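You operate a simulated robot arm through the tools that you are given. There is no shell and no other tool. Be economical: measure what you need, move in short steps, check, and stop when the job is done.

You run a simulated robot arm. Do the job below in one go: nothing can be reset, and whatever is moved stays where it is left.

Task
Measure stack N24 in the slide gauge on the steel bench and put it in the tray for its width.
Fine: close the sliding jaw on it, press the gauge button once, draw the jaw back; leave the other two stacks.

The check looks at the end state, three seconds after you hand in, the way a careful person would. Anything else that was tipped, shoved, dropped, spilled or broken makes it a failure.

Robot
A 6-joint arm with a two-finger parallel gripper, fixed in place. Base frame: the origin is at the foot of the arm, x ahead of it, y to its left, z up; the work surface is at about z = 0. Units: m, degrees, N and s.
With the tool pointing down near the work surface it reaches from about 0.14 to 0.58 m from the base axis. Its first joint turns from -66.0 to 66.0 degrees. Payload 2.1 kg.
Tool frame: the origin (TCP) lies between the finger pads and is the grasp point; the fingertips stand 0.03 m ahead of it; z points along the fingers, y is the line along which they close. Largest opening 0.094 m; finger width 0.028, thickness 0.01; the body of the gripper, 0.05 by 0.096 m, starts 0.055 m behind the TCP.
Orientation is told as [roll, pitch, yaw] about the base's x, y, z axes, in that order, counted from this pose: with the fingers straight down and closing along the base's y, the tool's x points along the base's -x, its y along +y and its z along -z.

Tools
- The arm moves only by the tool move_arm. Its argument "series" is a list of rows, each an object of numbers (a shift or turn left out is 0, a gripper value left out holds the last): "jaw": the closure in counts, from 0 (fully open) to 255 (shut); "tx", "ty", "tz": the shift along the tool's x, y, z in units of 25 mm (1.0 is 25 mm); "rx", "ry", "rz": the turn, a rotation vector about the tool's x, y, z in units of 6 degrees (1.0 is 6 degrees). In form: [{"jaw": .., "tx": .., "ty": .., "tz": .., "rx": .., "ry": .., "rz": ..}, ...]. A call has 1 to 12 rows; each row shifts and turns the commanded pose from where the row before left it, along the tool's axes as they then stand. A call with a number of a shift or a turn outside -1 to 1 is refused whole. A row lasts 0.2 s, in which the tool goes at most 0.05 m and 8.6 degrees; a call with a longer step from one row to the next is refused whole, and so is a gripper value outside its range. A pose out of reach is approached as far as the arm can. The call stops where the force on the tool passes 60 N (or 10 N more than at its start, if that is more) or the arm is blocked; 0.2 s more then pass. The fingers move at their own pace (about 0.072 m/s each) and stop on an object; they squeeze with about 43 N. The grip force told is the motor's: it shows also when the fingers shut on nothing. Time passes only in rows, and 0.2 s behind the last, so rows that do not move let the fingers close. The reply holds the time, the measured pose of the TCP, the force on the tool along the base axes, the opening and the grip force, in the units named above and with some noise, with the torque about the TCP (base axes, N m) and any sound that the robot's microphone picked up.
- Cameras (640 x 400 px; columns grow to the right, rows downward): "scene" is fixed at [0.0367, -0.3582, 0.489]; the picture's right is [0.92, -0.40, 0.00], its down [-0.21, -0.48, -0.85] and it looks along [0.34, 0.78, -0.52] (base axes); focal length 303 px, centre (320, 200). "wrist" rides on the gripper at [0.076, 0.014, -0.102] in the tool frame; the picture's right is [-0.18, 0.98, 0.00], its down [-0.75, -0.14, -0.64] and it looks along [-0.63, -0.12, 0.77] (tool axes); focal length 243 px, centre (320, 200).
- capture(camera): a new picture of that camera. It takes no simulated time.
- pixel_to_xyz(camera, pixels): for up to 12 pixels [column, row] of the newest picture of that camera ("zoom" is the newest enlarged one), the place [x, y, z] in the base frame of the surface seen there, good to about 0.002 m. It takes no simulated time.
- close_up(camera, box): a new picture of the part [left, top, right, bottom] of that camera's present view, enlarged. It takes no simulated time.
- job_done(): hands the job in; it is judged then, once.

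Keep the steps short. Do not move on a guess: measure, check each grasp and each placing, and mend mistakes. In all there are 80 turns and 34 pictures (those below and enlarged ones count). Leave the gripper open and the arm clear of the work at the hand-in unless told otherwise, and finish with a single line.

The tools are called after "Call:" as a command line: name --argument value ..., lists and objects as JSON in quotes. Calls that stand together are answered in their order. move_arm: Moves the arm, as the interface text tells. Its arguments: {"type":"object","properties":{"series":{"type":"array"}},"required":["series"]} The other tools are called the same way: capture (camera) takes a picture; pixel_to_xyz (camera, pixels) gives the place of the surface under pixels of a picture; close_up (camera, box) takes an enlarged picture of a part of a camera's view; job_done () hands the job in.

At the start:

```text
t: 0.0
ee_pos: [0.3429, 0.1743, 0.344]
tcp_rot: [0.0, 0.0, 0.1]
wrist_force: [0.0, 0.5, 0.3]
moment: [0.03, 0.03, -0.03]
grip_width: 0.0939
finger_force: 0.0
```

scene: 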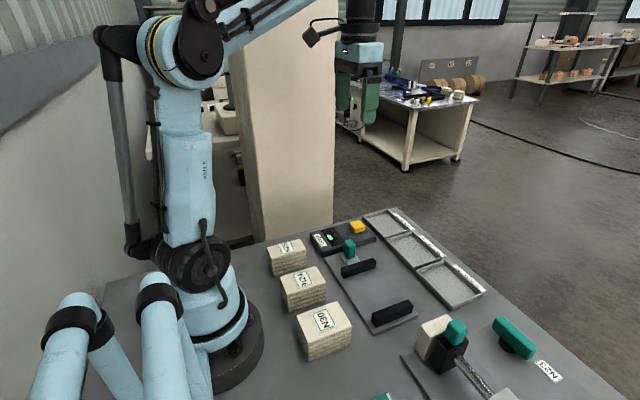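
wrist: 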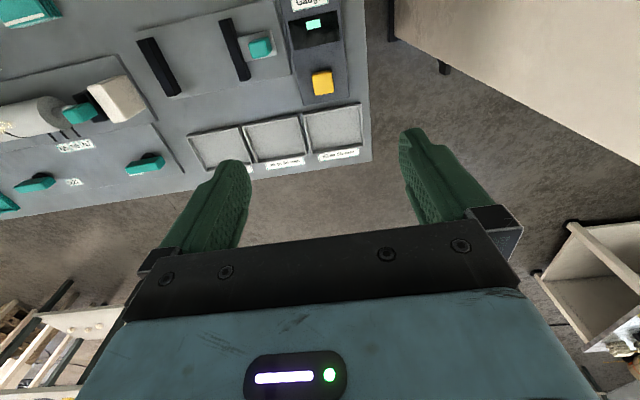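

I see three stacks, a gauge with two black jaws (one with a teal handle), a yellow button and three trays. I'll enlarge the stacks/gauge and the trays to read the labels.

Call:
close_up --camera "scene" --box '[250, 200, 430, 370]'

Call:
close_up --camera "scene" --box '[300, 195, 500, 320]'

Call:
close_up --camera "wrist" --box '[120, 0, 380, 180]'

```text
2.35 times, centred on (340, 285) of scene
```

zoom: 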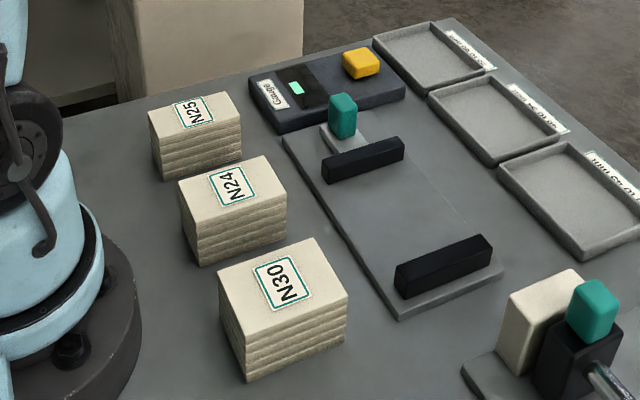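

```text
3.20 times, centred on (400, 258) of scene
```

zoom: 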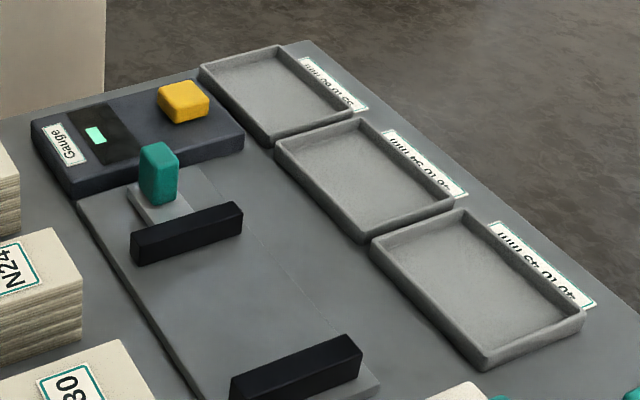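

```text
2.22 times, centred on (250, 90) of wrist
```

zoom: 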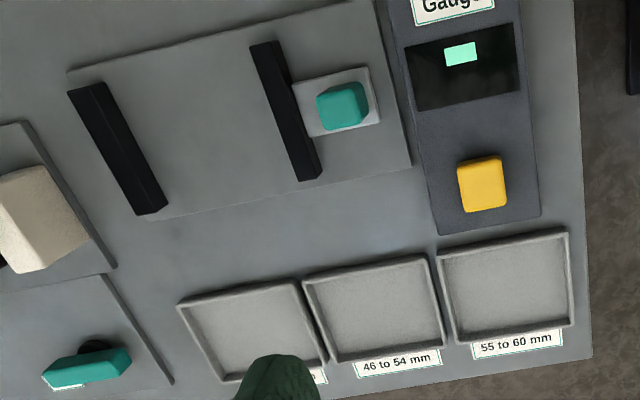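

Trays read 40–45, 46–54 and 55–60 mm. Next I take a fresh enlargement and measure corners of N24, both jaws, handle and button.

Call:
close_up --camera "scene" --box '[260, 200, 500, 350]'

```text
2.67 times, centred on (380, 275) of scene
```

zoom: 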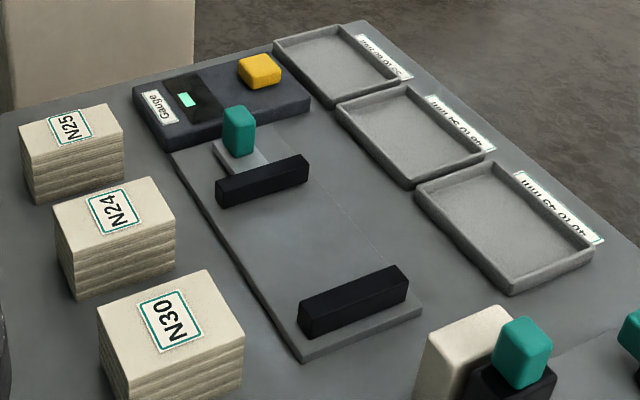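

N24 spans about (54–176, 178–300) in this zoom. Measuring its corners, its neighbours, the jaws, handle and button.

Call:
pixel_to_xyz --camera "zoom" --pixels '[[57, 208], [150, 180], [173, 207], [76, 236], [78, 292], [174, 262], [124, 108], [28, 165], [110, 298], [205, 273], [122, 148], [100, 316]]'

Call:
pixel_to_xyz --camera "zoom" --pixels '[[219, 184], [302, 158], [308, 166], [222, 195], [238, 107], [238, 150], [262, 62], [255, 80], [302, 300], [402, 268], [408, 280], [305, 318]]'

Call:
pixel_to_xyz --camera "zoom" --pixels '[[335, 65], [410, 135], [505, 230], [340, 108], [412, 185], [408, 90], [492, 152], [422, 190], [510, 292], [510, 164], [590, 258], [280, 230]]'

```text
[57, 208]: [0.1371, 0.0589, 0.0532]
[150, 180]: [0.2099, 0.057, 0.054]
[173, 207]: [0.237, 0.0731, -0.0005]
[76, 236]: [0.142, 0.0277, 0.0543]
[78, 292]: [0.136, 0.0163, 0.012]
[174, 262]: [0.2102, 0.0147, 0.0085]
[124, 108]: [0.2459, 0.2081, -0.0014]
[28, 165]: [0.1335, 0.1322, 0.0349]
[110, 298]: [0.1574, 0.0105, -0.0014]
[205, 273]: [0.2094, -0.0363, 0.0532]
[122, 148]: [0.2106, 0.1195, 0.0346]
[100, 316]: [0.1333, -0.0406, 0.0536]
```

```text
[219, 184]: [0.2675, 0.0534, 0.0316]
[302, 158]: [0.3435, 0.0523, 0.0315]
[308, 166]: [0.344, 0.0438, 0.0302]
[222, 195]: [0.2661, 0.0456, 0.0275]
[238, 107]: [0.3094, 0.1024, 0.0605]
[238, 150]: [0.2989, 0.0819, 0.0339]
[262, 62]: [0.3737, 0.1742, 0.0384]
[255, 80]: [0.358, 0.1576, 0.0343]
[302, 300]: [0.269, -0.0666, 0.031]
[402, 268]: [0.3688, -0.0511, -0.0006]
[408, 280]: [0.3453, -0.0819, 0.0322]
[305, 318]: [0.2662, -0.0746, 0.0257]
```

```text
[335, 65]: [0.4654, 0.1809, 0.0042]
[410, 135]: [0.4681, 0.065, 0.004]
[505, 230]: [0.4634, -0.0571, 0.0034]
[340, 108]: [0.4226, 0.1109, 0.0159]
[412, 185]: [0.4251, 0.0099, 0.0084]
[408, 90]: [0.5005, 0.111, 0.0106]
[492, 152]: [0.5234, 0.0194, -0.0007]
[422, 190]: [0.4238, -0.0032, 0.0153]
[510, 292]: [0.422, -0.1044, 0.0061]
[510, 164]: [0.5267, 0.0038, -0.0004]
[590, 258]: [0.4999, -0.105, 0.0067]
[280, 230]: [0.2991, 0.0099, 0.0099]
```

N24 occupies roughly x 0.136–0.21, y 0.015–0.06, top z 0.054. Its width is along y, the direction the gauge closes. I move above it at z≈0.20 for a closer look.

Call:
move_arm --series '[{"jaw": 0, "tx": 0.97, "ty": -0.784, "tz": 0.82}, {"tx": 0.97, "ty": -0.784, "tz": 0.82}, {"tx": 0.97, "ty": -0.784, "tz": 0.82}, {"tx": 0.97, "ty": -0.784, "tz": 0.82}, {"tx": 0.97, "ty": -0.784, "tz": 0.82}, {"tx": 0.97, "ty": -0.784, "tz": 0.82}, {"tx": 0.97, "ty": -0.784, "tz": 0.82}, {}]'

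Call:
capture --camera "wrist"

```text
t: 1.8
ee_pos: [0.1724, 0.0381, 0.2018]
tcp_rot: [0.0, 0.0, 0.0]
wrist_force: [-0.2, 0.3, 0.1]
moment: [-0.02, 0.01, 0.03]
grip_width: 0.0939
finger_force: 0.0
```

```text
27 pictures are left
```

wrist: 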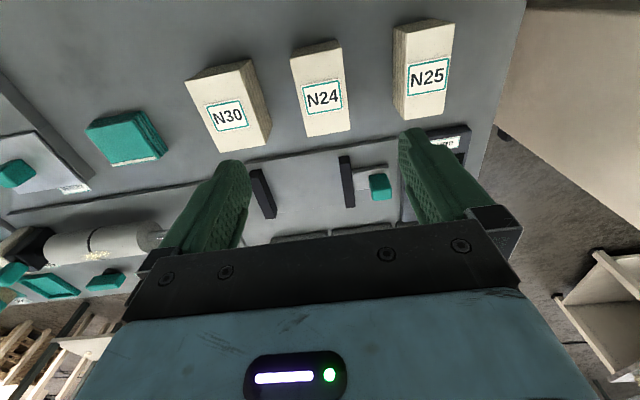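

N24's top shows corners near (291,57), (341,48), (350,130), (308,136). Measuring those and the facing edges of N30 and N25.

Call:
pixel_to_xyz --camera "wrist" --pixels '[[293, 60], [338, 52], [347, 127], [309, 134], [301, 97], [346, 100], [250, 70], [268, 125], [394, 60], [396, 112], [320, 132], [320, 56]]'

Call:
close_up --camera "wrist" --box '[240, 30, 400, 150]'

```text
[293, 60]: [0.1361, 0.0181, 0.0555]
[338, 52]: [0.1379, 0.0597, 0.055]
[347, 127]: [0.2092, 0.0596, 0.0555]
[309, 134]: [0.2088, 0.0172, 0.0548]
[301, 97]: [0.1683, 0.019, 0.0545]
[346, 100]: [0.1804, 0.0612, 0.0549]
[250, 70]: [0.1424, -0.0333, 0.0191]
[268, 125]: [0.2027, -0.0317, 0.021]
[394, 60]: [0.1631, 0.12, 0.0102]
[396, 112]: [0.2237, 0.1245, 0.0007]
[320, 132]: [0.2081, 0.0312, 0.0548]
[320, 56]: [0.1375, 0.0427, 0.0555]
```

```text
3.33 times, centred on (320, 90) of wrist
```

zoom: 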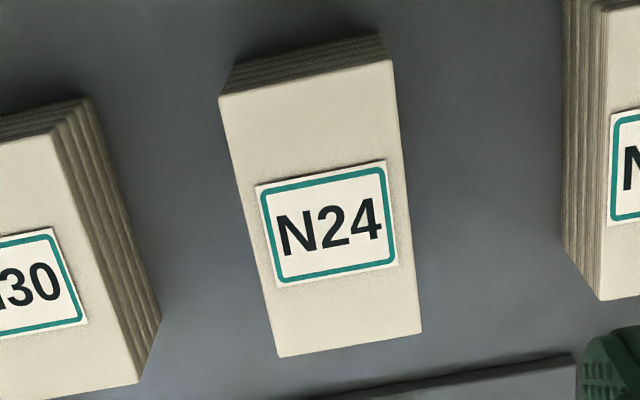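

N24 is square to the base, centred at (0.173, 0.039), about 43–45 mm wide, with clear space for both fingers. I descend to z≈0.034.

Call:
move_arm --series '[{"tz": 0.96, "ty": 0.04}, {"tz": 0.96}, {"tz": 0.96}, {"tz": 0.96}, {"tz": 0.96}, {"tz": 0.96}, {"tz": 0.9}, {}]'

Call:
move_arm --series '[{"jaw": 255}, {}, {}, {}, {}]'

```text
t: 3.6
ee_pos: [0.1707, 0.0388, 0.0309]
tcp_rot: [-0.1, 0.0, -0.1]
wrist_force: [0.6, -0.3, -0.6]
moment: [-0.01, -0.01, -0.01]
grip_width: 0.0938
finger_force: 0.0
```

```text
t: 4.8
ee_pos: [0.1722, 0.0393, 0.0326]
tcp_rot: [0.0, 0.0, 0.1]
wrist_force: [-0.5, -0.4, 0.5]
moment: [0.0, 0.0, -0.01]
grip_width: 0.0536
finger_force: 43.0
```

The fingers hold at 53.6 mm, more than the 44 mm I saw, so I'll lift a little and check that the fingers aren't catching something else.

Call:
move_arm --series '[{"tz": -0.6}, {"tz": -0.8}, {"tz": -0.8}, {}]'

Call:
close_up --camera "scene" --box '[220, 180, 420, 350]'

```text
t: 5.8
ee_pos: [0.1721, 0.0379, 0.0874]
tcp_rot: [0.0, 0.0, -0.1]
wrist_force: [0.2, -0.5, -0.5]
moment: [-0.01, 0.01, -0.01]
grip_width: 0.0489
finger_force: 43.0
```

```text
2.35 times, centred on (320, 265) of scene
```

zoom: 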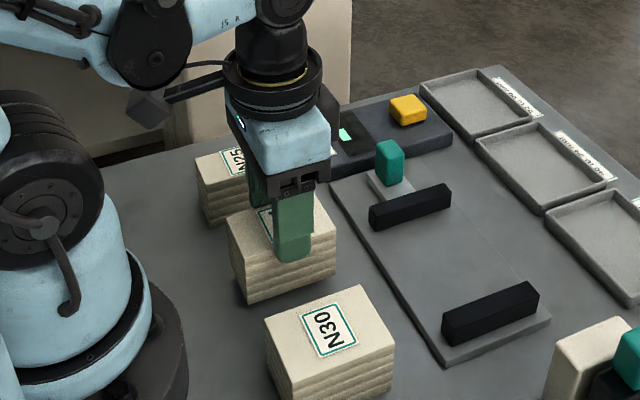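

Grip width changed to 48.9 mm; I'm not sure whether the stack really rose. I measure the front face, bottom edge and fingertip.

Call:
pixel_to_xyz --camera "zoom" --pixels '[[247, 300], [330, 272], [293, 258], [293, 200], [240, 245], [322, 200], [325, 240], [255, 270], [293, 283]]'

Call:
move_arm --series '[{}, {}, {}]'

Call:
capture --camera "wrist"

```text
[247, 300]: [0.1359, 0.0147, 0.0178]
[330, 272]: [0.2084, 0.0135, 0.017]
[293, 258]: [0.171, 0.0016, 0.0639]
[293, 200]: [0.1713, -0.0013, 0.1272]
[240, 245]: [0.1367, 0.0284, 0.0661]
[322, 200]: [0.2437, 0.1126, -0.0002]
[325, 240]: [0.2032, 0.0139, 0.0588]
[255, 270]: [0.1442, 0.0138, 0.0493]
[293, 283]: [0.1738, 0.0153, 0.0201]
```

```text
t: 6.6
ee_pos: [0.1716, 0.0378, 0.0868]
tcp_rot: [0.0, 0.0, 0.0]
wrist_force: [-0.1, 0.6, -0.9]
moment: [0.02, -0.01, -0.01]
grip_width: 0.049
finger_force: 43.1
```

```text
24 pictures are left
```

wrist: 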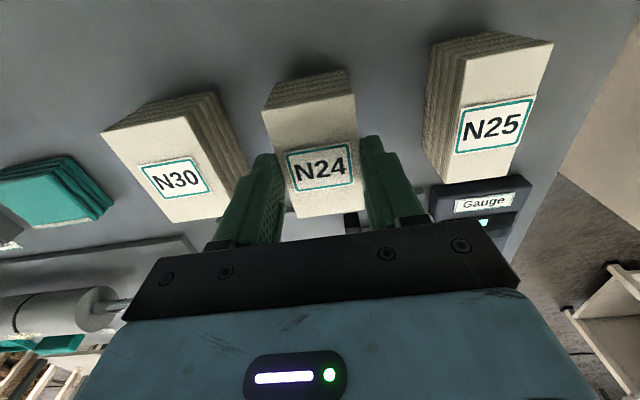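

Measuring the stack now: top corners near (266,112), (353,95), (358,200), (297,214), and lower visible edges, to see how high it is held.

Call:
pixel_to_xyz --camera "wrist" --pixels '[[268, 114], [350, 98], [354, 190], [300, 212], [320, 105], [330, 160], [280, 82], [342, 73], [200, 140], [430, 120], [310, 180]]'

Call:
close_up --camera "scene" --box '[270, 230, 350, 330]'

```text
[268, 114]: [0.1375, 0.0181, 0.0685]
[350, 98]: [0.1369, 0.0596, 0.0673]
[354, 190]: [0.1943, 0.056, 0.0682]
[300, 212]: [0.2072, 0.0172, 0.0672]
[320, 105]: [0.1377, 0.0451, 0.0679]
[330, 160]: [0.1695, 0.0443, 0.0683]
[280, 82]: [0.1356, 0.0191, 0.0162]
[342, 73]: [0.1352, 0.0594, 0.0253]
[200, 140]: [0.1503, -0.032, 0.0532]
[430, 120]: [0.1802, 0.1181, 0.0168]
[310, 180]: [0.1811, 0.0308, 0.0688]
```

```text
4.00 times, centred on (310, 280) of scene
```

zoom: 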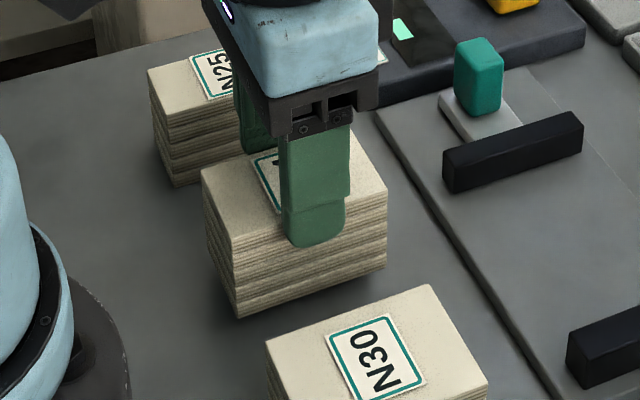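

The stack rose only 13.5 mm: the fingers had not fully closed when I lifted, and now grip only the top. I set it back down, open, and regrip low with a longer wait.

Call:
move_arm --series '[{"tz": 0.25}, {"tz": 0.25}, {}, {}]'

Call:
move_arm --series '[{"tz": 0.03}, {"jaw": 0}, {}, {}, {}, {}]'

Call:
capture --camera "wrist"

```text
t: 7.6
ee_pos: [0.1741, 0.0391, 0.075]
tcp_rot: [0.0, 0.0, 0.0]
wrist_force: [1.0, 0.0, -0.7]
moment: [-0.01, -0.01, 0.0]
grip_width: 0.0489
finger_force: 43.2
```

```text
t: 9.0
ee_pos: [0.1744, 0.0391, 0.0746]
tcp_rot: [0.0, 0.0, 0.0]
wrist_force: [-0.3, -0.3, -0.4]
moment: [0.02, 0.0, 0.01]
grip_width: 0.0943
finger_force: 0.0
```

```text
22 pictures are left
```

wrist: 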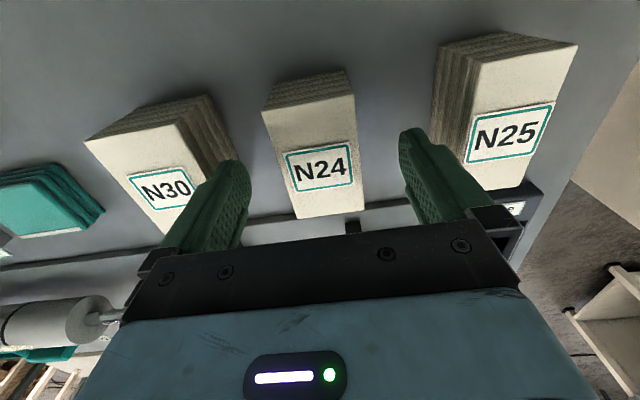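

N24 stands intact on the bench. I descend to z≈0.033 and close with a longer wait.

Call:
move_arm --series '[{"tz": 0.83}, {"tz": 0.83}, {}, {}]'

Call:
move_arm --series '[{"jaw": 255}, {}, {}, {}, {}, {}, {}, {}, {}]'

```text
t: 10.0
ee_pos: [0.1707, 0.0372, 0.0322]
tcp_rot: [-0.1, -0.1, 0.0]
wrist_force: [0.4, -0.3, -0.3]
moment: [-0.02, 0.0, 0.0]
grip_width: 0.094
finger_force: 0.0
```

```text
t: 12.0
ee_pos: [0.1706, 0.0379, 0.0328]
tcp_rot: [-0.1, 0.0, 0.0]
wrist_force: [0.5, -0.1, -1.1]
moment: [0.0, 0.01, -0.01]
grip_width: 0.0535
finger_force: 43.1
```

It holds at 53.5 mm down low versus 48.9 mm near the top, so the stack may be uneven in height. I look closely at its side before lifting.

Call:
close_up --camera "scene" --box '[270, 240, 350, 320]'

Call:
close_up --camera "wrist" --box '[220, 40, 420, 230]'

```text
5.00 times, centred on (310, 280) of scene
```

zoom: 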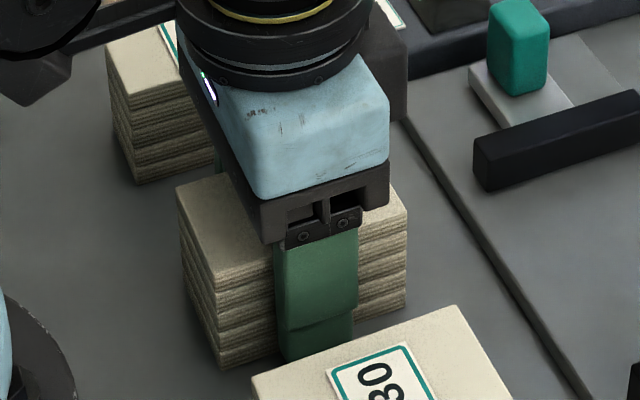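

```text
2.11 times, centred on (320, 135) of wrist
```

zoom: 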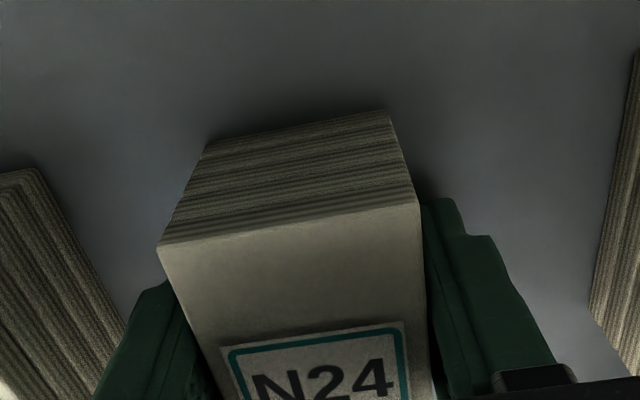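

Nothing else is touching the fingers. I lift just 8 mm slowly and check whether stack and width follow.

Call:
move_arm --series '[{"tz": -0.1}, {"tz": -0.1}, {"tz": -0.12}, {}]'

Call:
close_up --camera "scene" --box '[270, 240, 350, 320]'

Call:
pixel_to_xyz --camera "zoom" --pixels '[[200, 210], [225, 340], [255, 345], [390, 290], [315, 345], [315, 300], [380, 240], [240, 300]]'

```text
t: 13.0
ee_pos: [0.1713, 0.0376, 0.0414]
tcp_rot: [0.1, 0.1, 0.0]
wrist_force: [0.0, -0.1, -0.9]
moment: [0.01, -0.03, 0.0]
grip_width: 0.0537
finger_force: 42.8
```

```text
5.00 times, centred on (310, 280) of scene
```

zoom: 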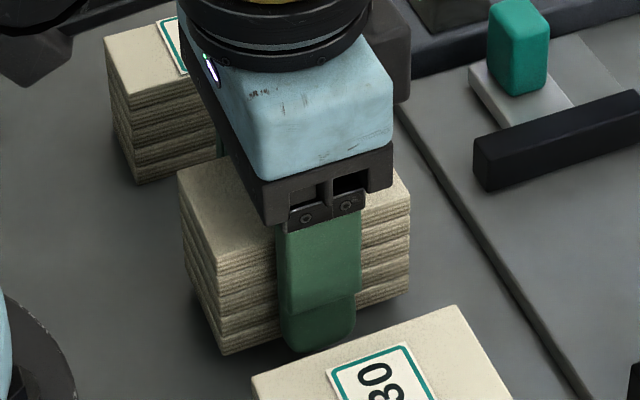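

```text
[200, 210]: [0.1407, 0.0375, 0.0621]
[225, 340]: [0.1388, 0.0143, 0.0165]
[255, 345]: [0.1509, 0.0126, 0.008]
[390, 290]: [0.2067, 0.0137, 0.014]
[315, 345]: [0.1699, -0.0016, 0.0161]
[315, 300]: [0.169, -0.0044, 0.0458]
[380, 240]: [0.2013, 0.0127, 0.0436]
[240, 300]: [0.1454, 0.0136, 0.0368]
```

The stack rose with the fingers this time (top now z 0.062). I keep lifting gently to clear the bench and gauge, and check.

Call:
move_arm --series '[{"tz": -0.1}, {"tz": -0.15}, {"tz": -0.2}, {"tz": -0.2}, {"tz": -0.2}, {"tz": -0.15}, {}]'

Call:
close_up --camera "scene" --box '[260, 220, 360, 320]'

Call:
pixel_to_xyz --camera "zoom" --pixels '[[200, 160], [180, 220], [250, 240], [370, 220], [320, 150], [320, 250], [220, 270], [320, 270]]'

```text
t: 14.6
ee_pos: [0.1735, 0.0378, 0.0668]
tcp_rot: [0.1, 0.0, 0.0]
wrist_force: [0.1, -0.2, -1.5]
moment: [0.0, -0.01, 0.0]
grip_width: 0.0534
finger_force: 42.7
```

```text
4.00 times, centred on (310, 270) of scene
```

zoom: 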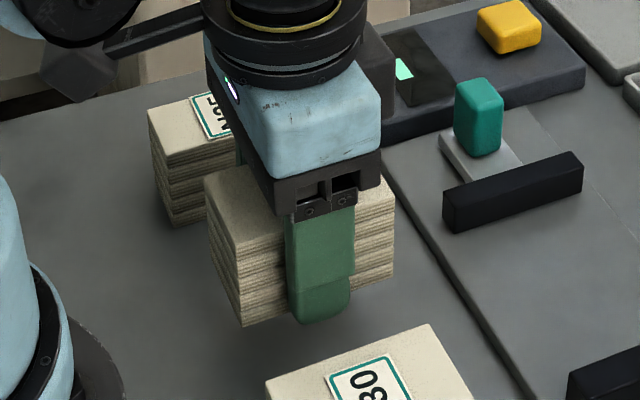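

```text
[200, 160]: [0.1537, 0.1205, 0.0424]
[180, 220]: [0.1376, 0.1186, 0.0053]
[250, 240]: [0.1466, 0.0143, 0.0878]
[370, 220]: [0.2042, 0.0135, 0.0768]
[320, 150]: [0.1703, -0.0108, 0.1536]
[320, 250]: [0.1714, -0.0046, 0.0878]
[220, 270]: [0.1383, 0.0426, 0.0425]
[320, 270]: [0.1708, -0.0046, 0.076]
```

Held securely with a gentle lift (the fast lift was what slipped). I go 40 mm higher, then gently diagonal towards the gauge gap.

Call:
move_arm --series '[{"tz": -0.1}, {"tz": -0.2}, {"tz": -0.25}, {"tz": -0.25}, {"tz": -0.25}, {"tz": -0.25}, {"tz": -0.2}, {"tz": -0.1}, {}]'

Call:
move_arm --series '[{"tx": -0.1, "ty": -0.04}, {"tx": -0.2, "ty": -0.07}, {"tx": -0.3, "ty": -0.1}, {"tx": -0.4, "ty": -0.15}, {"tx": -0.4, "ty": -0.15}, {"tx": -0.4, "ty": -0.15}, {"tx": -0.4, "ty": -0.15}, {"tx": -0.4, "ty": -0.15}, {"tx": -0.3, "ty": -0.1}, {"tx": -0.2, "ty": -0.07}, {"tx": -0.1, "ty": -0.05}, {}]'

Call:
move_arm --series '[{"tx": -0.1, "ty": -0.04}, {"tx": -0.2, "ty": -0.1}, {"tx": -0.3, "ty": -0.1}, {"tx": -0.4, "ty": -0.15}, {"tx": -0.4, "ty": -0.15}, {"tx": -0.3, "ty": -0.15}, {"tx": -0.2, "ty": -0.05}, {"tx": -0.15, "ty": -0.04}, {}]'

Call:
capture --camera "wrist"

Call:
close_up --camera "scene" --box '[270, 190, 450, 350]'

```text
t: 16.6
ee_pos: [0.1725, 0.0382, 0.1059]
tcp_rot: [0.0, 0.0, 0.0]
wrist_force: [0.0, 0.0, -0.6]
moment: [-0.01, 0.04, -0.02]
grip_width: 0.0533
finger_force: 43.0
```

```text
t: 19.2
ee_pos: [0.2539, 0.008, 0.1076]
tcp_rot: [0.0, 0.0, 0.1]
wrist_force: [0.0, -0.7, -1.4]
moment: [-0.02, 0.0, -0.01]
grip_width: 0.0534
finger_force: 43.0
```

```text
t: 21.2
ee_pos: [0.3053, -0.0115, 0.1081]
tcp_rot: [-0.1, 0.0, 0.0]
wrist_force: [0.0, -0.7, -0.9]
moment: [0.0, 0.01, 0.01]
grip_width: 0.0535
finger_force: 42.6
```

```text
17 pictures are left
```

wrist: 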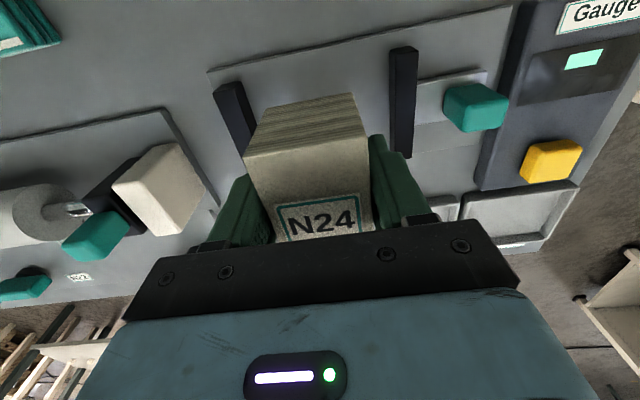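

```text
2.50 times, centred on (360, 270) of scene
```

zoom: 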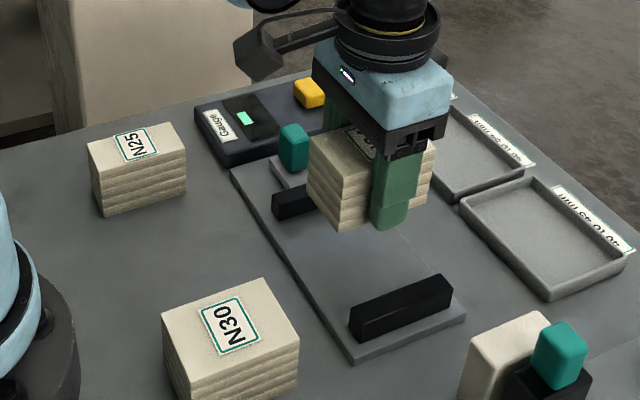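

The stack hangs above the gauge gap. Measuring inner faces of both bars, the stack's bottom, handle and button from this wrist picture.

Call:
pixel_to_xyz --camera "wrist" --pixels '[[238, 88], [224, 90], [238, 120], [394, 65], [414, 65], [395, 140], [270, 110], [350, 98], [320, 65], [350, 148], [250, 155], [305, 150]]'

Call:
pixel_to_xyz --camera "wrist" --pixels '[[448, 100], [476, 92], [505, 103], [478, 108], [470, 125], [548, 160], [535, 148], [570, 148], [550, 172], [430, 90], [475, 78], [583, 58]]'

Call:
pixel_to_xyz --camera "zoom" --pixels '[[350, 318], [445, 278], [353, 330], [280, 210], [340, 225], [325, 205], [330, 160], [390, 220], [425, 190], [420, 160], [388, 243], [330, 210]]'

```text
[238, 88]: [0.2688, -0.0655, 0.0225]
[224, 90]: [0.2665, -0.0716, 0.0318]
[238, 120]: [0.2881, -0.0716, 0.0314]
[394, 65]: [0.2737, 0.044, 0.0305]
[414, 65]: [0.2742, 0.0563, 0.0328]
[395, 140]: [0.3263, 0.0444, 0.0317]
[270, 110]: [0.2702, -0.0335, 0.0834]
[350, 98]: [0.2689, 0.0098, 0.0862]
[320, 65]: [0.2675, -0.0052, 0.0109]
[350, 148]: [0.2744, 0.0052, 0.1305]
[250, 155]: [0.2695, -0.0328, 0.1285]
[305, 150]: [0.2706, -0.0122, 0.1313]
```

```text
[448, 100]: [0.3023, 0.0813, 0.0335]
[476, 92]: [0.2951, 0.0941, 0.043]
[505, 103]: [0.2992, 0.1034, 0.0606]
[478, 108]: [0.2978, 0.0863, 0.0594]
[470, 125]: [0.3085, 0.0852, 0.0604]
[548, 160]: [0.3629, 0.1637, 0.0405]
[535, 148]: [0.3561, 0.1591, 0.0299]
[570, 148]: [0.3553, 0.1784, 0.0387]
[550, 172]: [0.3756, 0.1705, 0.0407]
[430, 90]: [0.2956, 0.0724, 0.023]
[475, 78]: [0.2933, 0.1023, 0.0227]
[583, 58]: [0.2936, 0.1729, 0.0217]
```

```text
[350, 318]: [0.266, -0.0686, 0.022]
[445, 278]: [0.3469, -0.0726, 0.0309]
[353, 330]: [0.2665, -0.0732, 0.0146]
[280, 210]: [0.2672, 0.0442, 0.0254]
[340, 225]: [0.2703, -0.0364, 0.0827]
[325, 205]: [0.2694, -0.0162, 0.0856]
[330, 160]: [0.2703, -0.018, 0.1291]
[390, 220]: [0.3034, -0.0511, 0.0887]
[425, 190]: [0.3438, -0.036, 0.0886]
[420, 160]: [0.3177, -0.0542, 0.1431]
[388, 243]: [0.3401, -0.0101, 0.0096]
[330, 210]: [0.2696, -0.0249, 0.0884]
```

Bars' inner faces are y −0.0655 and +0.044, and the stack is centred with its bottom at z≈0.0755; the plate is at z≈0.010. I lower gently by 64 mm.

Call:
move_arm --series '[{"tz": 0.15}, {"tz": 0.25}, {"tz": 0.3}, {"tz": 0.35}, {"tz": 0.35}, {"tz": 0.35}, {"tz": 0.3}, {"tz": 0.25}, {"tz": 0.15}, {"tz": 0.1}, {}]'

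Call:
move_arm --series '[{"tz": 0.02}, {"tz": 0.02}, {}]'

```text
t: 23.6
ee_pos: [0.3055, -0.0115, 0.0419]
tcp_rot: [0.0, 0.1, 0.0]
wrist_force: [-0.2, 0.4, -0.2]
moment: [0.0, 0.0, -0.02]
grip_width: 0.0535
finger_force: 43.4
```

```text
t: 24.4
ee_pos: [0.3049, -0.0106, 0.0422]
tcp_rot: [0.0, 0.0, 0.0]
wrist_force: [-3.8, 1.0, 35.7]
moment: [0.01, -0.15, 0.03]
grip_width: 0.0534
finger_force: 42.4
```

The stack has touched the plate (35 N). I ease off 1 mm, then open to only about 63 mm so the fingers don't hit the bars.

Call:
move_arm --series '[{"tz": -0.03}, {}]'

Call:
move_arm --series '[{"jaw": 82}, {}, {}, {}, {}]'

```text
t: 25.0
ee_pos: [0.3047, -0.0117, 0.0422]
tcp_rot: [0.0, -0.1, 0.1]
wrist_force: [-0.3, 0.0, -1.2]
moment: [-0.01, 0.0, -0.02]
grip_width: 0.0534
finger_force: 43.0
```

```text
t: 26.2
ee_pos: [0.3048, -0.011, 0.0428]
tcp_rot: [0.0, 0.0, 0.0]
wrist_force: [0.4, -0.2, 0.8]
moment: [-0.03, -0.02, -0.01]
grip_width: 0.0638
finger_force: 0.0
```

Released. I rise straight up, then shift over the handle (y≈0.094) and take a look.

Call:
move_arm --series '[{"tz": -0.2}, {"tz": -0.5}, {"tz": -0.8}, {"tz": -0.8}, {"tz": -0.8}, {"tz": -0.9}, {"ty": 0.8}, {"ty": 0.9}, {"ty": 0.9}, {"ty": 0.9}, {"ty": 0.7}, {}]'

Call:
capture --camera "wrist"

```text
t: 28.8
ee_pos: [0.3045, 0.0951, 0.1424]
tcp_rot: [0.0, 0.0, 0.0]
wrist_force: [0.6, 0.1, 0.1]
moment: [-0.01, 0.01, -0.01]
grip_width: 0.0636
finger_force: 0.1
```

```text
15 pictures are left
```

wrist: 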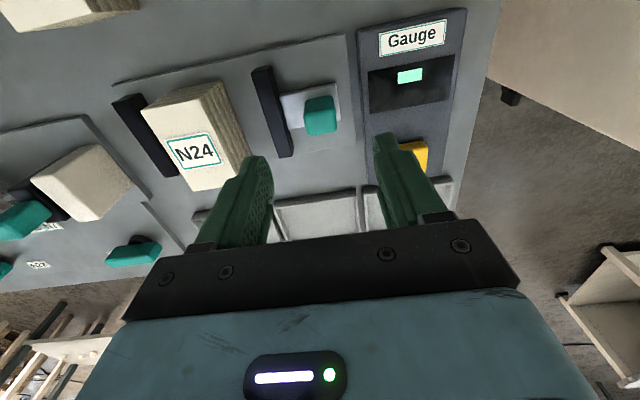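

N24 stands in the gap; handle top at about (321,115). Measuring the handle, its sled, slide bar, and the stack.

Call:
pixel_to_xyz --camera "wrist" --pixels '[[307, 118], [335, 114], [322, 100], [322, 130], [320, 115], [298, 125], [333, 90], [283, 95], [262, 75], [278, 72], [290, 150], [345, 115]]'

Call:
pixel_to_xyz --camera "wrist" --pixels '[[145, 110], [208, 84], [244, 150], [192, 185], [225, 178], [130, 98], [148, 96], [233, 105]]'

```text
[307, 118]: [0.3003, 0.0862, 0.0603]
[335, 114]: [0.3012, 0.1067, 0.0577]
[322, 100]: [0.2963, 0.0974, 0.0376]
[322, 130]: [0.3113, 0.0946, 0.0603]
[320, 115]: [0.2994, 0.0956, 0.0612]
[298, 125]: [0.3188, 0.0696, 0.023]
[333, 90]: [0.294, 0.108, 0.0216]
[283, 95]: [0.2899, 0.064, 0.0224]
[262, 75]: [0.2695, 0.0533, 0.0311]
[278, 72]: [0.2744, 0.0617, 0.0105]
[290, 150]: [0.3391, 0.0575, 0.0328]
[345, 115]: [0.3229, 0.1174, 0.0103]
```

```text
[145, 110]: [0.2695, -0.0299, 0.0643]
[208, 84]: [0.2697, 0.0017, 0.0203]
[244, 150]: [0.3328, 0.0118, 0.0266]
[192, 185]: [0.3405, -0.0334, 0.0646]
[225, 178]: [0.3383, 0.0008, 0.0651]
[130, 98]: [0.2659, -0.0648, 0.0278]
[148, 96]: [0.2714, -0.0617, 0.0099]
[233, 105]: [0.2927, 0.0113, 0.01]
```

Handle: y 0.085–0.107, x≈0.306, top 0.060; the bar's back is at y 0.057. I open to ~40 mm (count 146), descend to z 0.065, so tips (0.035) stay above the bar, and then close on the handle.

Call:
move_arm --series '[{"jaw": 146, "ty": 0.04}, {}, {}, {"tz": 0.6}, {"tz": 0.8}, {"tz": 0.8}, {"tz": 0.6}, {"tz": 0.3}, {}]'

Call:
move_arm --series '[{"jaw": 255}, {}, {}, {}, {}, {}]'

```text
t: 30.8
ee_pos: [0.3065, 0.0948, 0.0645]
tcp_rot: [0.0, -0.1, -0.1]
wrist_force: [-0.1, -0.1, 0.1]
moment: [0.02, -0.02, 0.02]
grip_width: 0.04
finger_force: 0.0
```

```text
t: 32.2
ee_pos: [0.3056, 0.0947, 0.0648]
tcp_rot: [-0.1, 0.0, -0.1]
wrist_force: [-0.9, -8.7, 5.5]
moment: [0.1, 0.86, 0.16]
grip_width: 0.0262
finger_force: 44.8
```

Gripped the handle (26 mm). I slide it slowly towards −y by about 30 mm and watch the force.

Call:
move_arm --series '[{"ty": -0.1}, {"ty": -0.15}, {"ty": -0.2}, {"ty": -0.2}, {"ty": -0.2}, {"ty": -0.2}, {"ty": -0.1}, {}]'

```text
t: 34.0
ee_pos: [0.3048, 0.0641, 0.0649]
tcp_rot: [0.0, -0.2, -0.2]
wrist_force: [21.0, 0.1, 7.9]
moment: [0.05, 0.66, 0.09]
grip_width: 0.0259
finger_force: 45.4
```

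The slide moved 30 mm; there's a 21 N sideways force in x. I relieve it slightly (0.5 mm) and look.

Call:
move_arm --series '[{"tx": -0.03}, {}]'

Call:
close_up --camera "scene" --box '[300, 190, 440, 330]'

```text
t: 34.6
ee_pos: [0.3052, 0.0667, 0.0663]
tcp_rot: [0.1, -0.1, 0.0]
wrist_force: [6.8, -0.4, 24.1]
moment: [-0.02, -1.03, 0.03]
grip_width: 0.0258
finger_force: 44.9
```

```text
2.86 times, centred on (370, 260) of scene
```

zoom: 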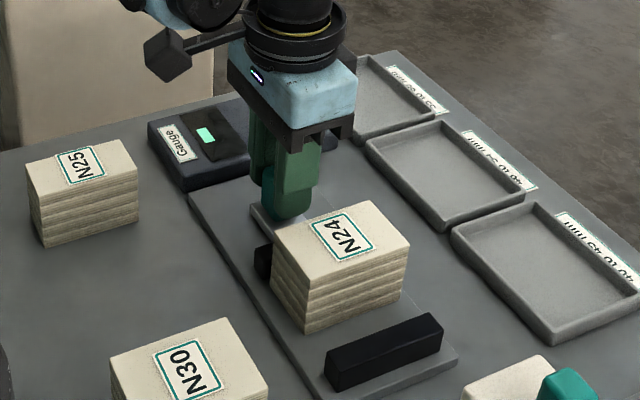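

The bar is now at the stack's back face. I keep pushing gently toward the fixed bar, 24 mm.

Call:
move_arm --series '[{"ty": -0.08}, {"ty": -0.1}, {"ty": -0.12}, {"ty": -0.12}, {"ty": -0.12}, {"ty": -0.12}, {"ty": -0.12}, {"ty": -0.1}, {"ty": -0.08}, {}]'

Call:
move_arm --series '[{"ty": -0.04}, {"ty": -0.04}, {}]'

```text
t: 36.8
ee_pos: [0.3047, 0.0429, 0.0661]
tcp_rot: [0.0, -0.1, 0.0]
wrist_force: [6.5, 0.6, -31.5]
moment: [0.02, -0.46, 0.06]
grip_width: 0.0258
finger_force: 45.3
```

```text
t: 37.6
ee_pos: [0.3052, 0.0403, 0.0663]
tcp_rot: [0.0, 0.0, -0.1]
wrist_force: [1.1, 1.0, -25.2]
moment: [0.09, -0.74, 0.07]
grip_width: 0.0258
finger_force: 45.4
```

No y-force yet. I continue in small steps until it rises.

Call:
move_arm --series '[{"ty": -0.05}, {"ty": -0.05}, {"ty": -0.04}, {}]'

Call:
move_arm --series '[{"ty": -0.04}, {"ty": -0.04}, {}]'

```text
t: 38.6
ee_pos: [0.3045, 0.0358, 0.0671]
tcp_rot: [0.1, 0.0, 0.0]
wrist_force: [-7.2, 0.4, 25.7]
moment: [0.05, -0.73, -0.01]
grip_width: 0.0259
finger_force: 45.0
```

```text
t: 39.4
ee_pos: [0.3058, 0.0352, 0.0666]
tcp_rot: [0.0, 0.0, 0.0]
wrist_force: [2.1, 3.4, 3.1]
moment: [-0.02, 1.42, 0.04]
grip_width: 0.0259
finger_force: 44.9
```

Call:
move_arm --series '[{"ty": -0.04}, {}]'

Call:
close_up --camera "scene" --box '[310, 200, 430, 330]'

```text
t: 40.0
ee_pos: [0.3052, 0.0352, 0.0667]
tcp_rot: [0.2, -0.1, 0.0]
wrist_force: [3.2, 18.8, -7.0]
moment: [-0.2, 0.75, -0.18]
grip_width: 0.0257
finger_force: 44.6
```

```text
3.08 times, centred on (370, 265) of scene
```

zoom: 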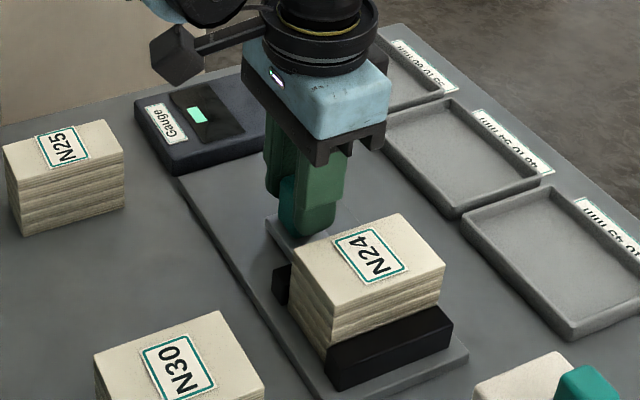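

Force 19 N: the jaw is closed on the stack, which sits flush against the fixed bar. I release the handle with a modest opening and rise.

Call:
move_arm --series '[{"jaw": 150}, {}, {}, {}, {}]'

Call:
move_arm --series '[{"tz": -0.3}, {"tz": -0.7}, {"tz": -0.8}, {"tz": -0.8}, {"tz": -0.4}, {}]'

```text
t: 41.2
ee_pos: [0.3042, 0.033, 0.0652]
tcp_rot: [-0.1, 0.0, 0.0]
wrist_force: [-0.4, -0.5, -0.3]
moment: [0.04, 0.0, -0.02]
grip_width: 0.0385
finger_force: 0.0
```

```text
t: 42.6
ee_pos: [0.3034, 0.0344, 0.14]
tcp_rot: [0.0, 0.0, 0.0]
wrist_force: [-0.9, 0.3, 0.2]
moment: [-0.01, 0.01, -0.02]
grip_width: 0.0386
finger_force: 0.0
```

Next the button. I close the fingers and move above it, then take a picture to measure it.

Call:
move_arm --series '[{"jaw": 255, "tx": -0.4, "ty": 0.9}, {"tx": -0.5, "ty": 0.9}, {"tx": -0.5, "ty": 0.9}, {"tx": -0.5, "ty": 0.9}, {"tx": -0.5, "ty": 0.9}, {"ty": 0.85}, {}]'

Call:
capture --camera "wrist"

```text
t: 44.2
ee_pos: [0.3656, 0.1666, 0.1389]
tcp_rot: [0.0, 0.0, -0.1]
wrist_force: [-0.3, 1.3, -1.0]
moment: [-0.01, 0.0, 0.0]
grip_width: 0.0
finger_force: 33.3
```

```text
12 pictures are left
```

wrist: 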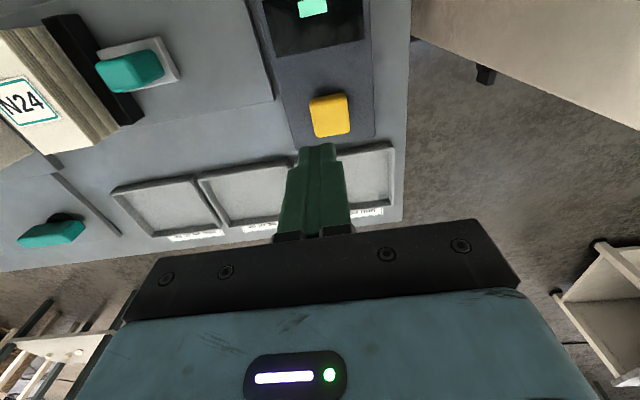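

The jaw stayed closed on N24. The yellow button is at about (329,118); measuring its edges.

Call:
pixel_to_xyz --camera "wrist" --pixels '[[312, 118], [347, 114], [328, 98], [331, 134], [329, 117], [300, 120], [80, 75], [98, 75]]'

```text
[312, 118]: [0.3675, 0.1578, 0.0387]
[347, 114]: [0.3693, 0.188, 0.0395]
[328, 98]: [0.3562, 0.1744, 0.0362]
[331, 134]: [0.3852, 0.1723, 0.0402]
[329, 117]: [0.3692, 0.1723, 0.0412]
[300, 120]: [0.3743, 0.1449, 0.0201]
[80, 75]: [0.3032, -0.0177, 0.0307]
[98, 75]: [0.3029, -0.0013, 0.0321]
```

Button centre (0.3705, 0.1725), top z 0.0405. I align, descend until the tips are just above it (TCP z≈0.074).

Call:
move_arm --series '[{"tx": -0.19, "ty": 0.24}, {"tz": 0.6}, {"tz": 0.8}, {"tz": 0.7}, {"tz": 0.4}, {"tz": 0.1}, {}]'

Call:
move_arm --series '[{"tz": 0.08}, {"tz": 0.06}, {}]'

```text
t: 45.8
ee_pos: [0.3696, 0.1728, 0.0756]
tcp_rot: [0.0, -0.1, 0.0]
wrist_force: [0.2, -0.1, -0.1]
moment: [0.02, -0.02, -0.02]
grip_width: 0.0001
finger_force: 33.2
```

```text
t: 46.6
ee_pos: [0.3694, 0.1735, 0.0718]
tcp_rot: [-0.1, 0.1, 0.0]
wrist_force: [-0.1, -0.2, -0.3]
moment: [0.01, -0.02, -0.01]
grip_width: 0.0
finger_force: 33.1
```

Just above the button. I press down in small steps and listen for a sound.

Call:
move_arm --series '[{"tz": 0.08}, {"tz": 0.06}, {}]'

```text
t: 47.4
ee_pos: [0.37, 0.1733, 0.0683]
tcp_rot: [0.0, -0.1, 0.0]
wrist_force: [-0.2, 0.7, 1.5]
moment: [0.01, 0.03, -0.02]
grip_width: 0.0001
finger_force: 32.9
```

Call:
move_arm --series '[{"tz": 0.05}, {"tz": 0.05}, {}]'

```text
t: 48.2
ee_pos: [0.3683, 0.1739, 0.0658]
tcp_rot: [0.1, -0.1, 0.1]
wrist_force: [1.1, 0.4, 1.6]
moment: [-0.04, -0.02, -0.01]
grip_width: 0.0
finger_force: 32.9
heard: click
```

A click: pressed once. I rise straight up and read the display.

Call:
move_arm --series '[{"tz": -0.5}, {"tz": -0.8}, {"tz": -0.8}, {"tz": -0.9}, {"tx": 0.8}, {"tx": 0.8}, {"tx": 0.8}, {}]'

Call:
close_up --camera "scene" --box '[300, 215, 380, 265]'

```text
t: 50.0
ee_pos: [0.3104, 0.1721, 0.1423]
tcp_rot: [0.0, 0.0, 0.0]
wrist_force: [0.2, 0.1, 0.5]
moment: [0.0, 0.04, 0.01]
grip_width: 0.0002
finger_force: 33.0
```

```text
8.00 times, centred on (340, 240) of scene
```

zoom: 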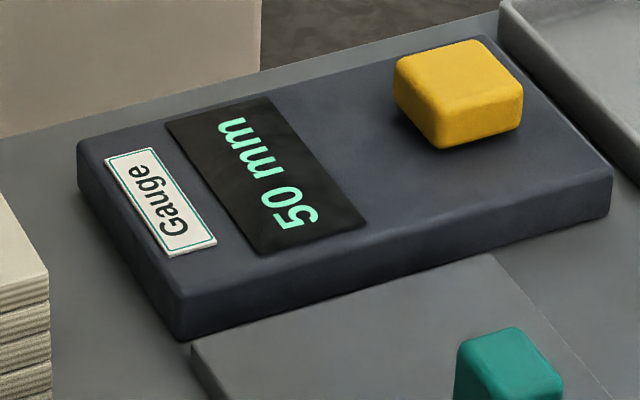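

The gauge reads 50 mm, so the tray is 46–54 mm (middle). Now I go back over the handle (0.305, 0.035), open to 40 mm and descend.

Call:
move_arm --series '[{"jaw": 146, "ty": -0.9, "tx": 0.2}, {"ty": -0.92}, {"ty": -0.92}, {"ty": -0.92}, {"ty": -0.92}, {"ty": -0.9}, {}, {}]'

Call:
close_up --camera "wrist" --box '[170, 20, 470, 220]'

Call:
pixel_to_xyz --camera "zoom" --pixels '[[290, 200], [350, 200], [320, 160], [320, 220], [320, 190]]'

```text
t: 51.8
ee_pos: [0.3045, 0.0363, 0.1409]
tcp_rot: [0.1, 0.0, 0.1]
wrist_force: [0.4, 0.1, -0.7]
moment: [0.0, -0.02, -0.02]
grip_width: 0.04
finger_force: 0.0
```

```text
2.00 times, centred on (320, 120) of wrist
```

zoom: 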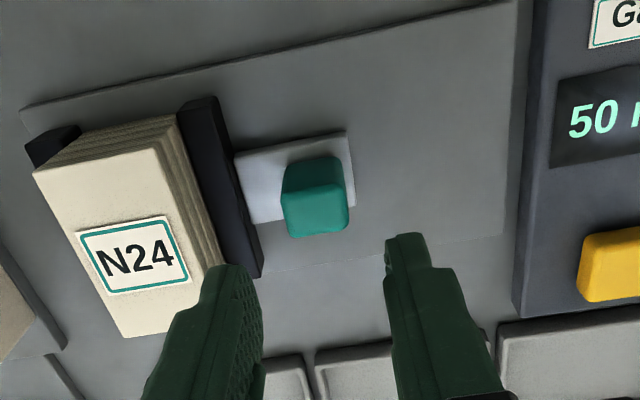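

```text
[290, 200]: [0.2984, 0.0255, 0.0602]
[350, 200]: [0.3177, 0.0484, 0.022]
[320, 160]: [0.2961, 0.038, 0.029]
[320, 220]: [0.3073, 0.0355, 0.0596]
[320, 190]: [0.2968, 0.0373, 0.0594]
```

The handle is centred at y≈0.036, right under the tool. I descend, grip, and then draw it back.

Call:
move_arm --series '[{"tz": 0.6}, {"tz": 0.8}, {"tz": 0.8}, {"tz": 0.6}, {"tz": 0.2}, {}, {"jaw": 255}, {}, {}, {}, {}]'

Call:
move_arm --series '[{"ty": 0.1}, {"ty": 0.2}, {"ty": 0.25}, {"ty": 0.25}, {"ty": 0.25}, {"ty": 0.25}, {"ty": 0.25}, {"ty": 0.25}, {"ty": 0.25}, {"ty": 0.2}, {"ty": 0.1}, {}]'

```text
t: 54.2
ee_pos: [0.304, 0.0366, 0.0654]
tcp_rot: [0.0, 0.0, 0.0]
wrist_force: [4.9, 0.8, -20.7]
moment: [0.06, 0.35, 0.04]
grip_width: 0.0256
finger_force: 45.0
```

```text
t: 56.8
ee_pos: [0.3047, 0.0948, 0.0672]
tcp_rot: [0.0, 0.0, 0.0]
wrist_force: [-6.5, -0.1, -32.3]
moment: [-0.01, -0.19, 0.01]
grip_width: 0.0256
finger_force: 45.8
```

The jaw is back at its start. I release the handle, rise, and shift over N24 (y≈−0.0405).

Call:
move_arm --series '[{"jaw": 146}, {}, {}, {}, {"tz": -0.4}, {"tz": -0.8}, {"tz": -0.9}, {"tz": -0.9}, {"tz": -0.5}, {}]'

Call:
move_arm --series '[{"jaw": 0, "ty": -0.9, "tx": -0.1}, {"ty": -0.92}, {"ty": -0.92}, {"ty": -0.92}, {"ty": -0.92}, {"ty": -0.84}, {}]'

Call:
capture --camera "wrist"

```text
t: 59.0
ee_pos: [0.3054, 0.0939, 0.1535]
tcp_rot: [0.0, 0.0, 0.0]
wrist_force: [-0.5, -0.7, 0.3]
moment: [0.0, 0.01, -0.02]
grip_width: 0.0403
finger_force: 0.0
```

```text
t: 60.6
ee_pos: [0.3067, -0.0408, 0.1536]
tcp_rot: [0.0, 0.0, 0.0]
wrist_force: [0.2, 0.9, -0.7]
moment: [0.0, 0.0, 0.03]
grip_width: 0.0944
finger_force: 0.2
```

```text
9 pictures are left
```

wrist: 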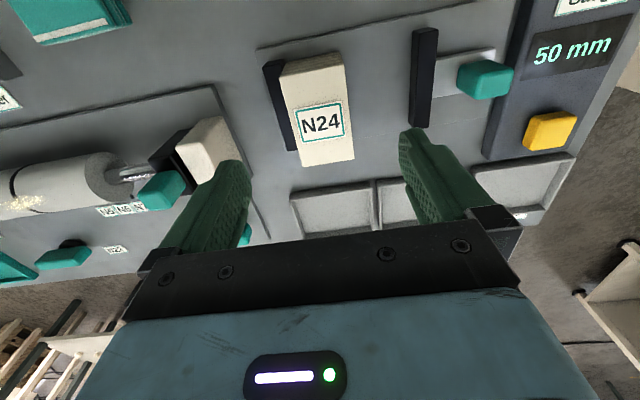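

N24 is square against the fixed bar. I check its corners, the bar top, and the neighbouring fixture at (205,145)/(160,190).

Call:
pixel_to_xyz --camera "wrist" --pixels '[[285, 65], [342, 58], [352, 157], [304, 164], [275, 80], [212, 120], [235, 165], [185, 150], [165, 185], [250, 235], [300, 195], [340, 188]]'

```text
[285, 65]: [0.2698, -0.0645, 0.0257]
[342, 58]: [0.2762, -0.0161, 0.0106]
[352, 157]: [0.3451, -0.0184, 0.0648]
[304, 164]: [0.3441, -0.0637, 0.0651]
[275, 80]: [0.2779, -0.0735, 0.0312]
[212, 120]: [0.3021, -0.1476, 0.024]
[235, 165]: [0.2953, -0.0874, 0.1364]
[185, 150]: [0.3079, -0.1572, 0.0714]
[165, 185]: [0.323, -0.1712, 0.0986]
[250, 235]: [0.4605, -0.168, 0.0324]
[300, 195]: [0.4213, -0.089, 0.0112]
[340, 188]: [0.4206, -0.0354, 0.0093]
```

Clearances are fine. I set the opening to ~70 mm, descend to z≈0.067 so the tips (0.037) stay above the bar (0.032), and grip.

Call:
move_arm --series '[{"jaw": 65}, {"tz": 0.6}, {"tz": 0.8}, {"tz": 0.8}, {"tz": 0.7}, {"tz": 0.4}, {"tz": 0.16}, {}]'

Call:
move_arm --series '[{"jaw": 255}, {}, {}, {}, {}, {}, {}, {}]'

```text
t: 62.4
ee_pos: [0.3076, -0.0403, 0.0669]
tcp_rot: [0.0, 0.0, 0.0]
wrist_force: [-0.3, 0.5, -0.2]
moment: [0.05, 0.02, 0.0]
grip_width: 0.0701
finger_force: 0.1
```

```text
t: 64.2
ee_pos: [0.3086, -0.041, 0.0671]
tcp_rot: [0.1, -0.1, 0.0]
wrist_force: [-0.9, 15.0, 7.6]
moment: [0.34, 0.06, 0.03]
grip_width: 0.053
finger_force: 43.1
```

Gripped. I lift gently by about 60 mm, and look at the stack and trays.

Call:
move_arm --series '[{"tz": -0.08}, {"tz": -0.12}, {"tz": -0.2}, {"tz": -0.25}, {"tz": -0.3}, {"tz": -0.3}, {"tz": -0.3}, {"tz": -0.3}, {"tz": -0.25}, {"tz": -0.2}, {"tz": -0.1}, {}]'

Call:
close_up --camera "scene" --box '[300, 190, 500, 330]'

Call:
pixel_to_xyz --camera "zoom" --pixels '[[290, 105], [360, 178], [275, 155], [420, 130], [385, 110], [340, 140], [455, 200], [380, 235], [545, 300], [410, 205], [360, 118], [330, 165]]'

```text
t: 66.8
ee_pos: [0.3069, -0.0408, 0.1282]
tcp_rot: [0.0, 0.0, 0.0]
wrist_force: [-0.3, -0.6, -0.3]
moment: [0.0, 0.02, 0.0]
grip_width: 0.051
finger_force: 42.9
```

```text
2.86 times, centred on (400, 260) of scene
```

zoom: 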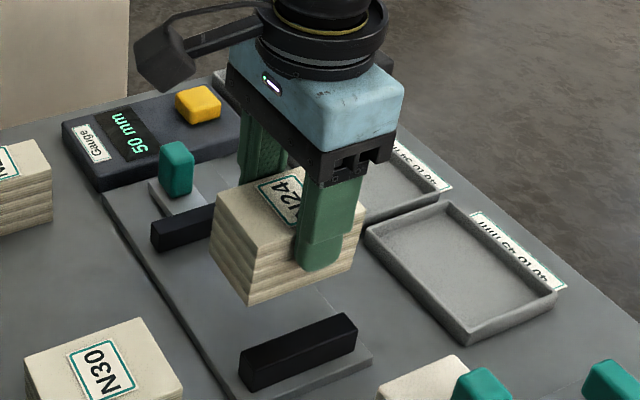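

```text
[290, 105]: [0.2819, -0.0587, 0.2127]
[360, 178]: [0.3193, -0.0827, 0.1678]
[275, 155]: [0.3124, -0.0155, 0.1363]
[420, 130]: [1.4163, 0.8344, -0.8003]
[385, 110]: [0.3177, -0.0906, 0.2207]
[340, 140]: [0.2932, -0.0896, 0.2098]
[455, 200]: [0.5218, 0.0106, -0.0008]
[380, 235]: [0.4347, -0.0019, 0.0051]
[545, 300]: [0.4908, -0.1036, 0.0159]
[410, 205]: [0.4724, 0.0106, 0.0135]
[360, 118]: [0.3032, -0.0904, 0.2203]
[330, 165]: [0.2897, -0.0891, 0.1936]
```

The stack is lifted. I measure its lower corners and top in this same picture.

Call:
pixel_to_xyz --camera "zoom" --pixels '[[249, 300], [350, 268], [245, 250], [222, 190], [240, 225], [285, 245], [360, 215], [325, 262], [375, 160], [225, 270]]'

```text
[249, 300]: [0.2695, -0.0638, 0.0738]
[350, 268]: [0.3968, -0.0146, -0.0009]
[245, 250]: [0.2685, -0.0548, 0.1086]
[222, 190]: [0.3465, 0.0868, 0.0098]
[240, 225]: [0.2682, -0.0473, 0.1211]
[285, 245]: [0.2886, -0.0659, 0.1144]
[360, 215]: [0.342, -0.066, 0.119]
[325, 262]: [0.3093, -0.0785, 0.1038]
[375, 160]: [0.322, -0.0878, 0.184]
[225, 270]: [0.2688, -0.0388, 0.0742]
```

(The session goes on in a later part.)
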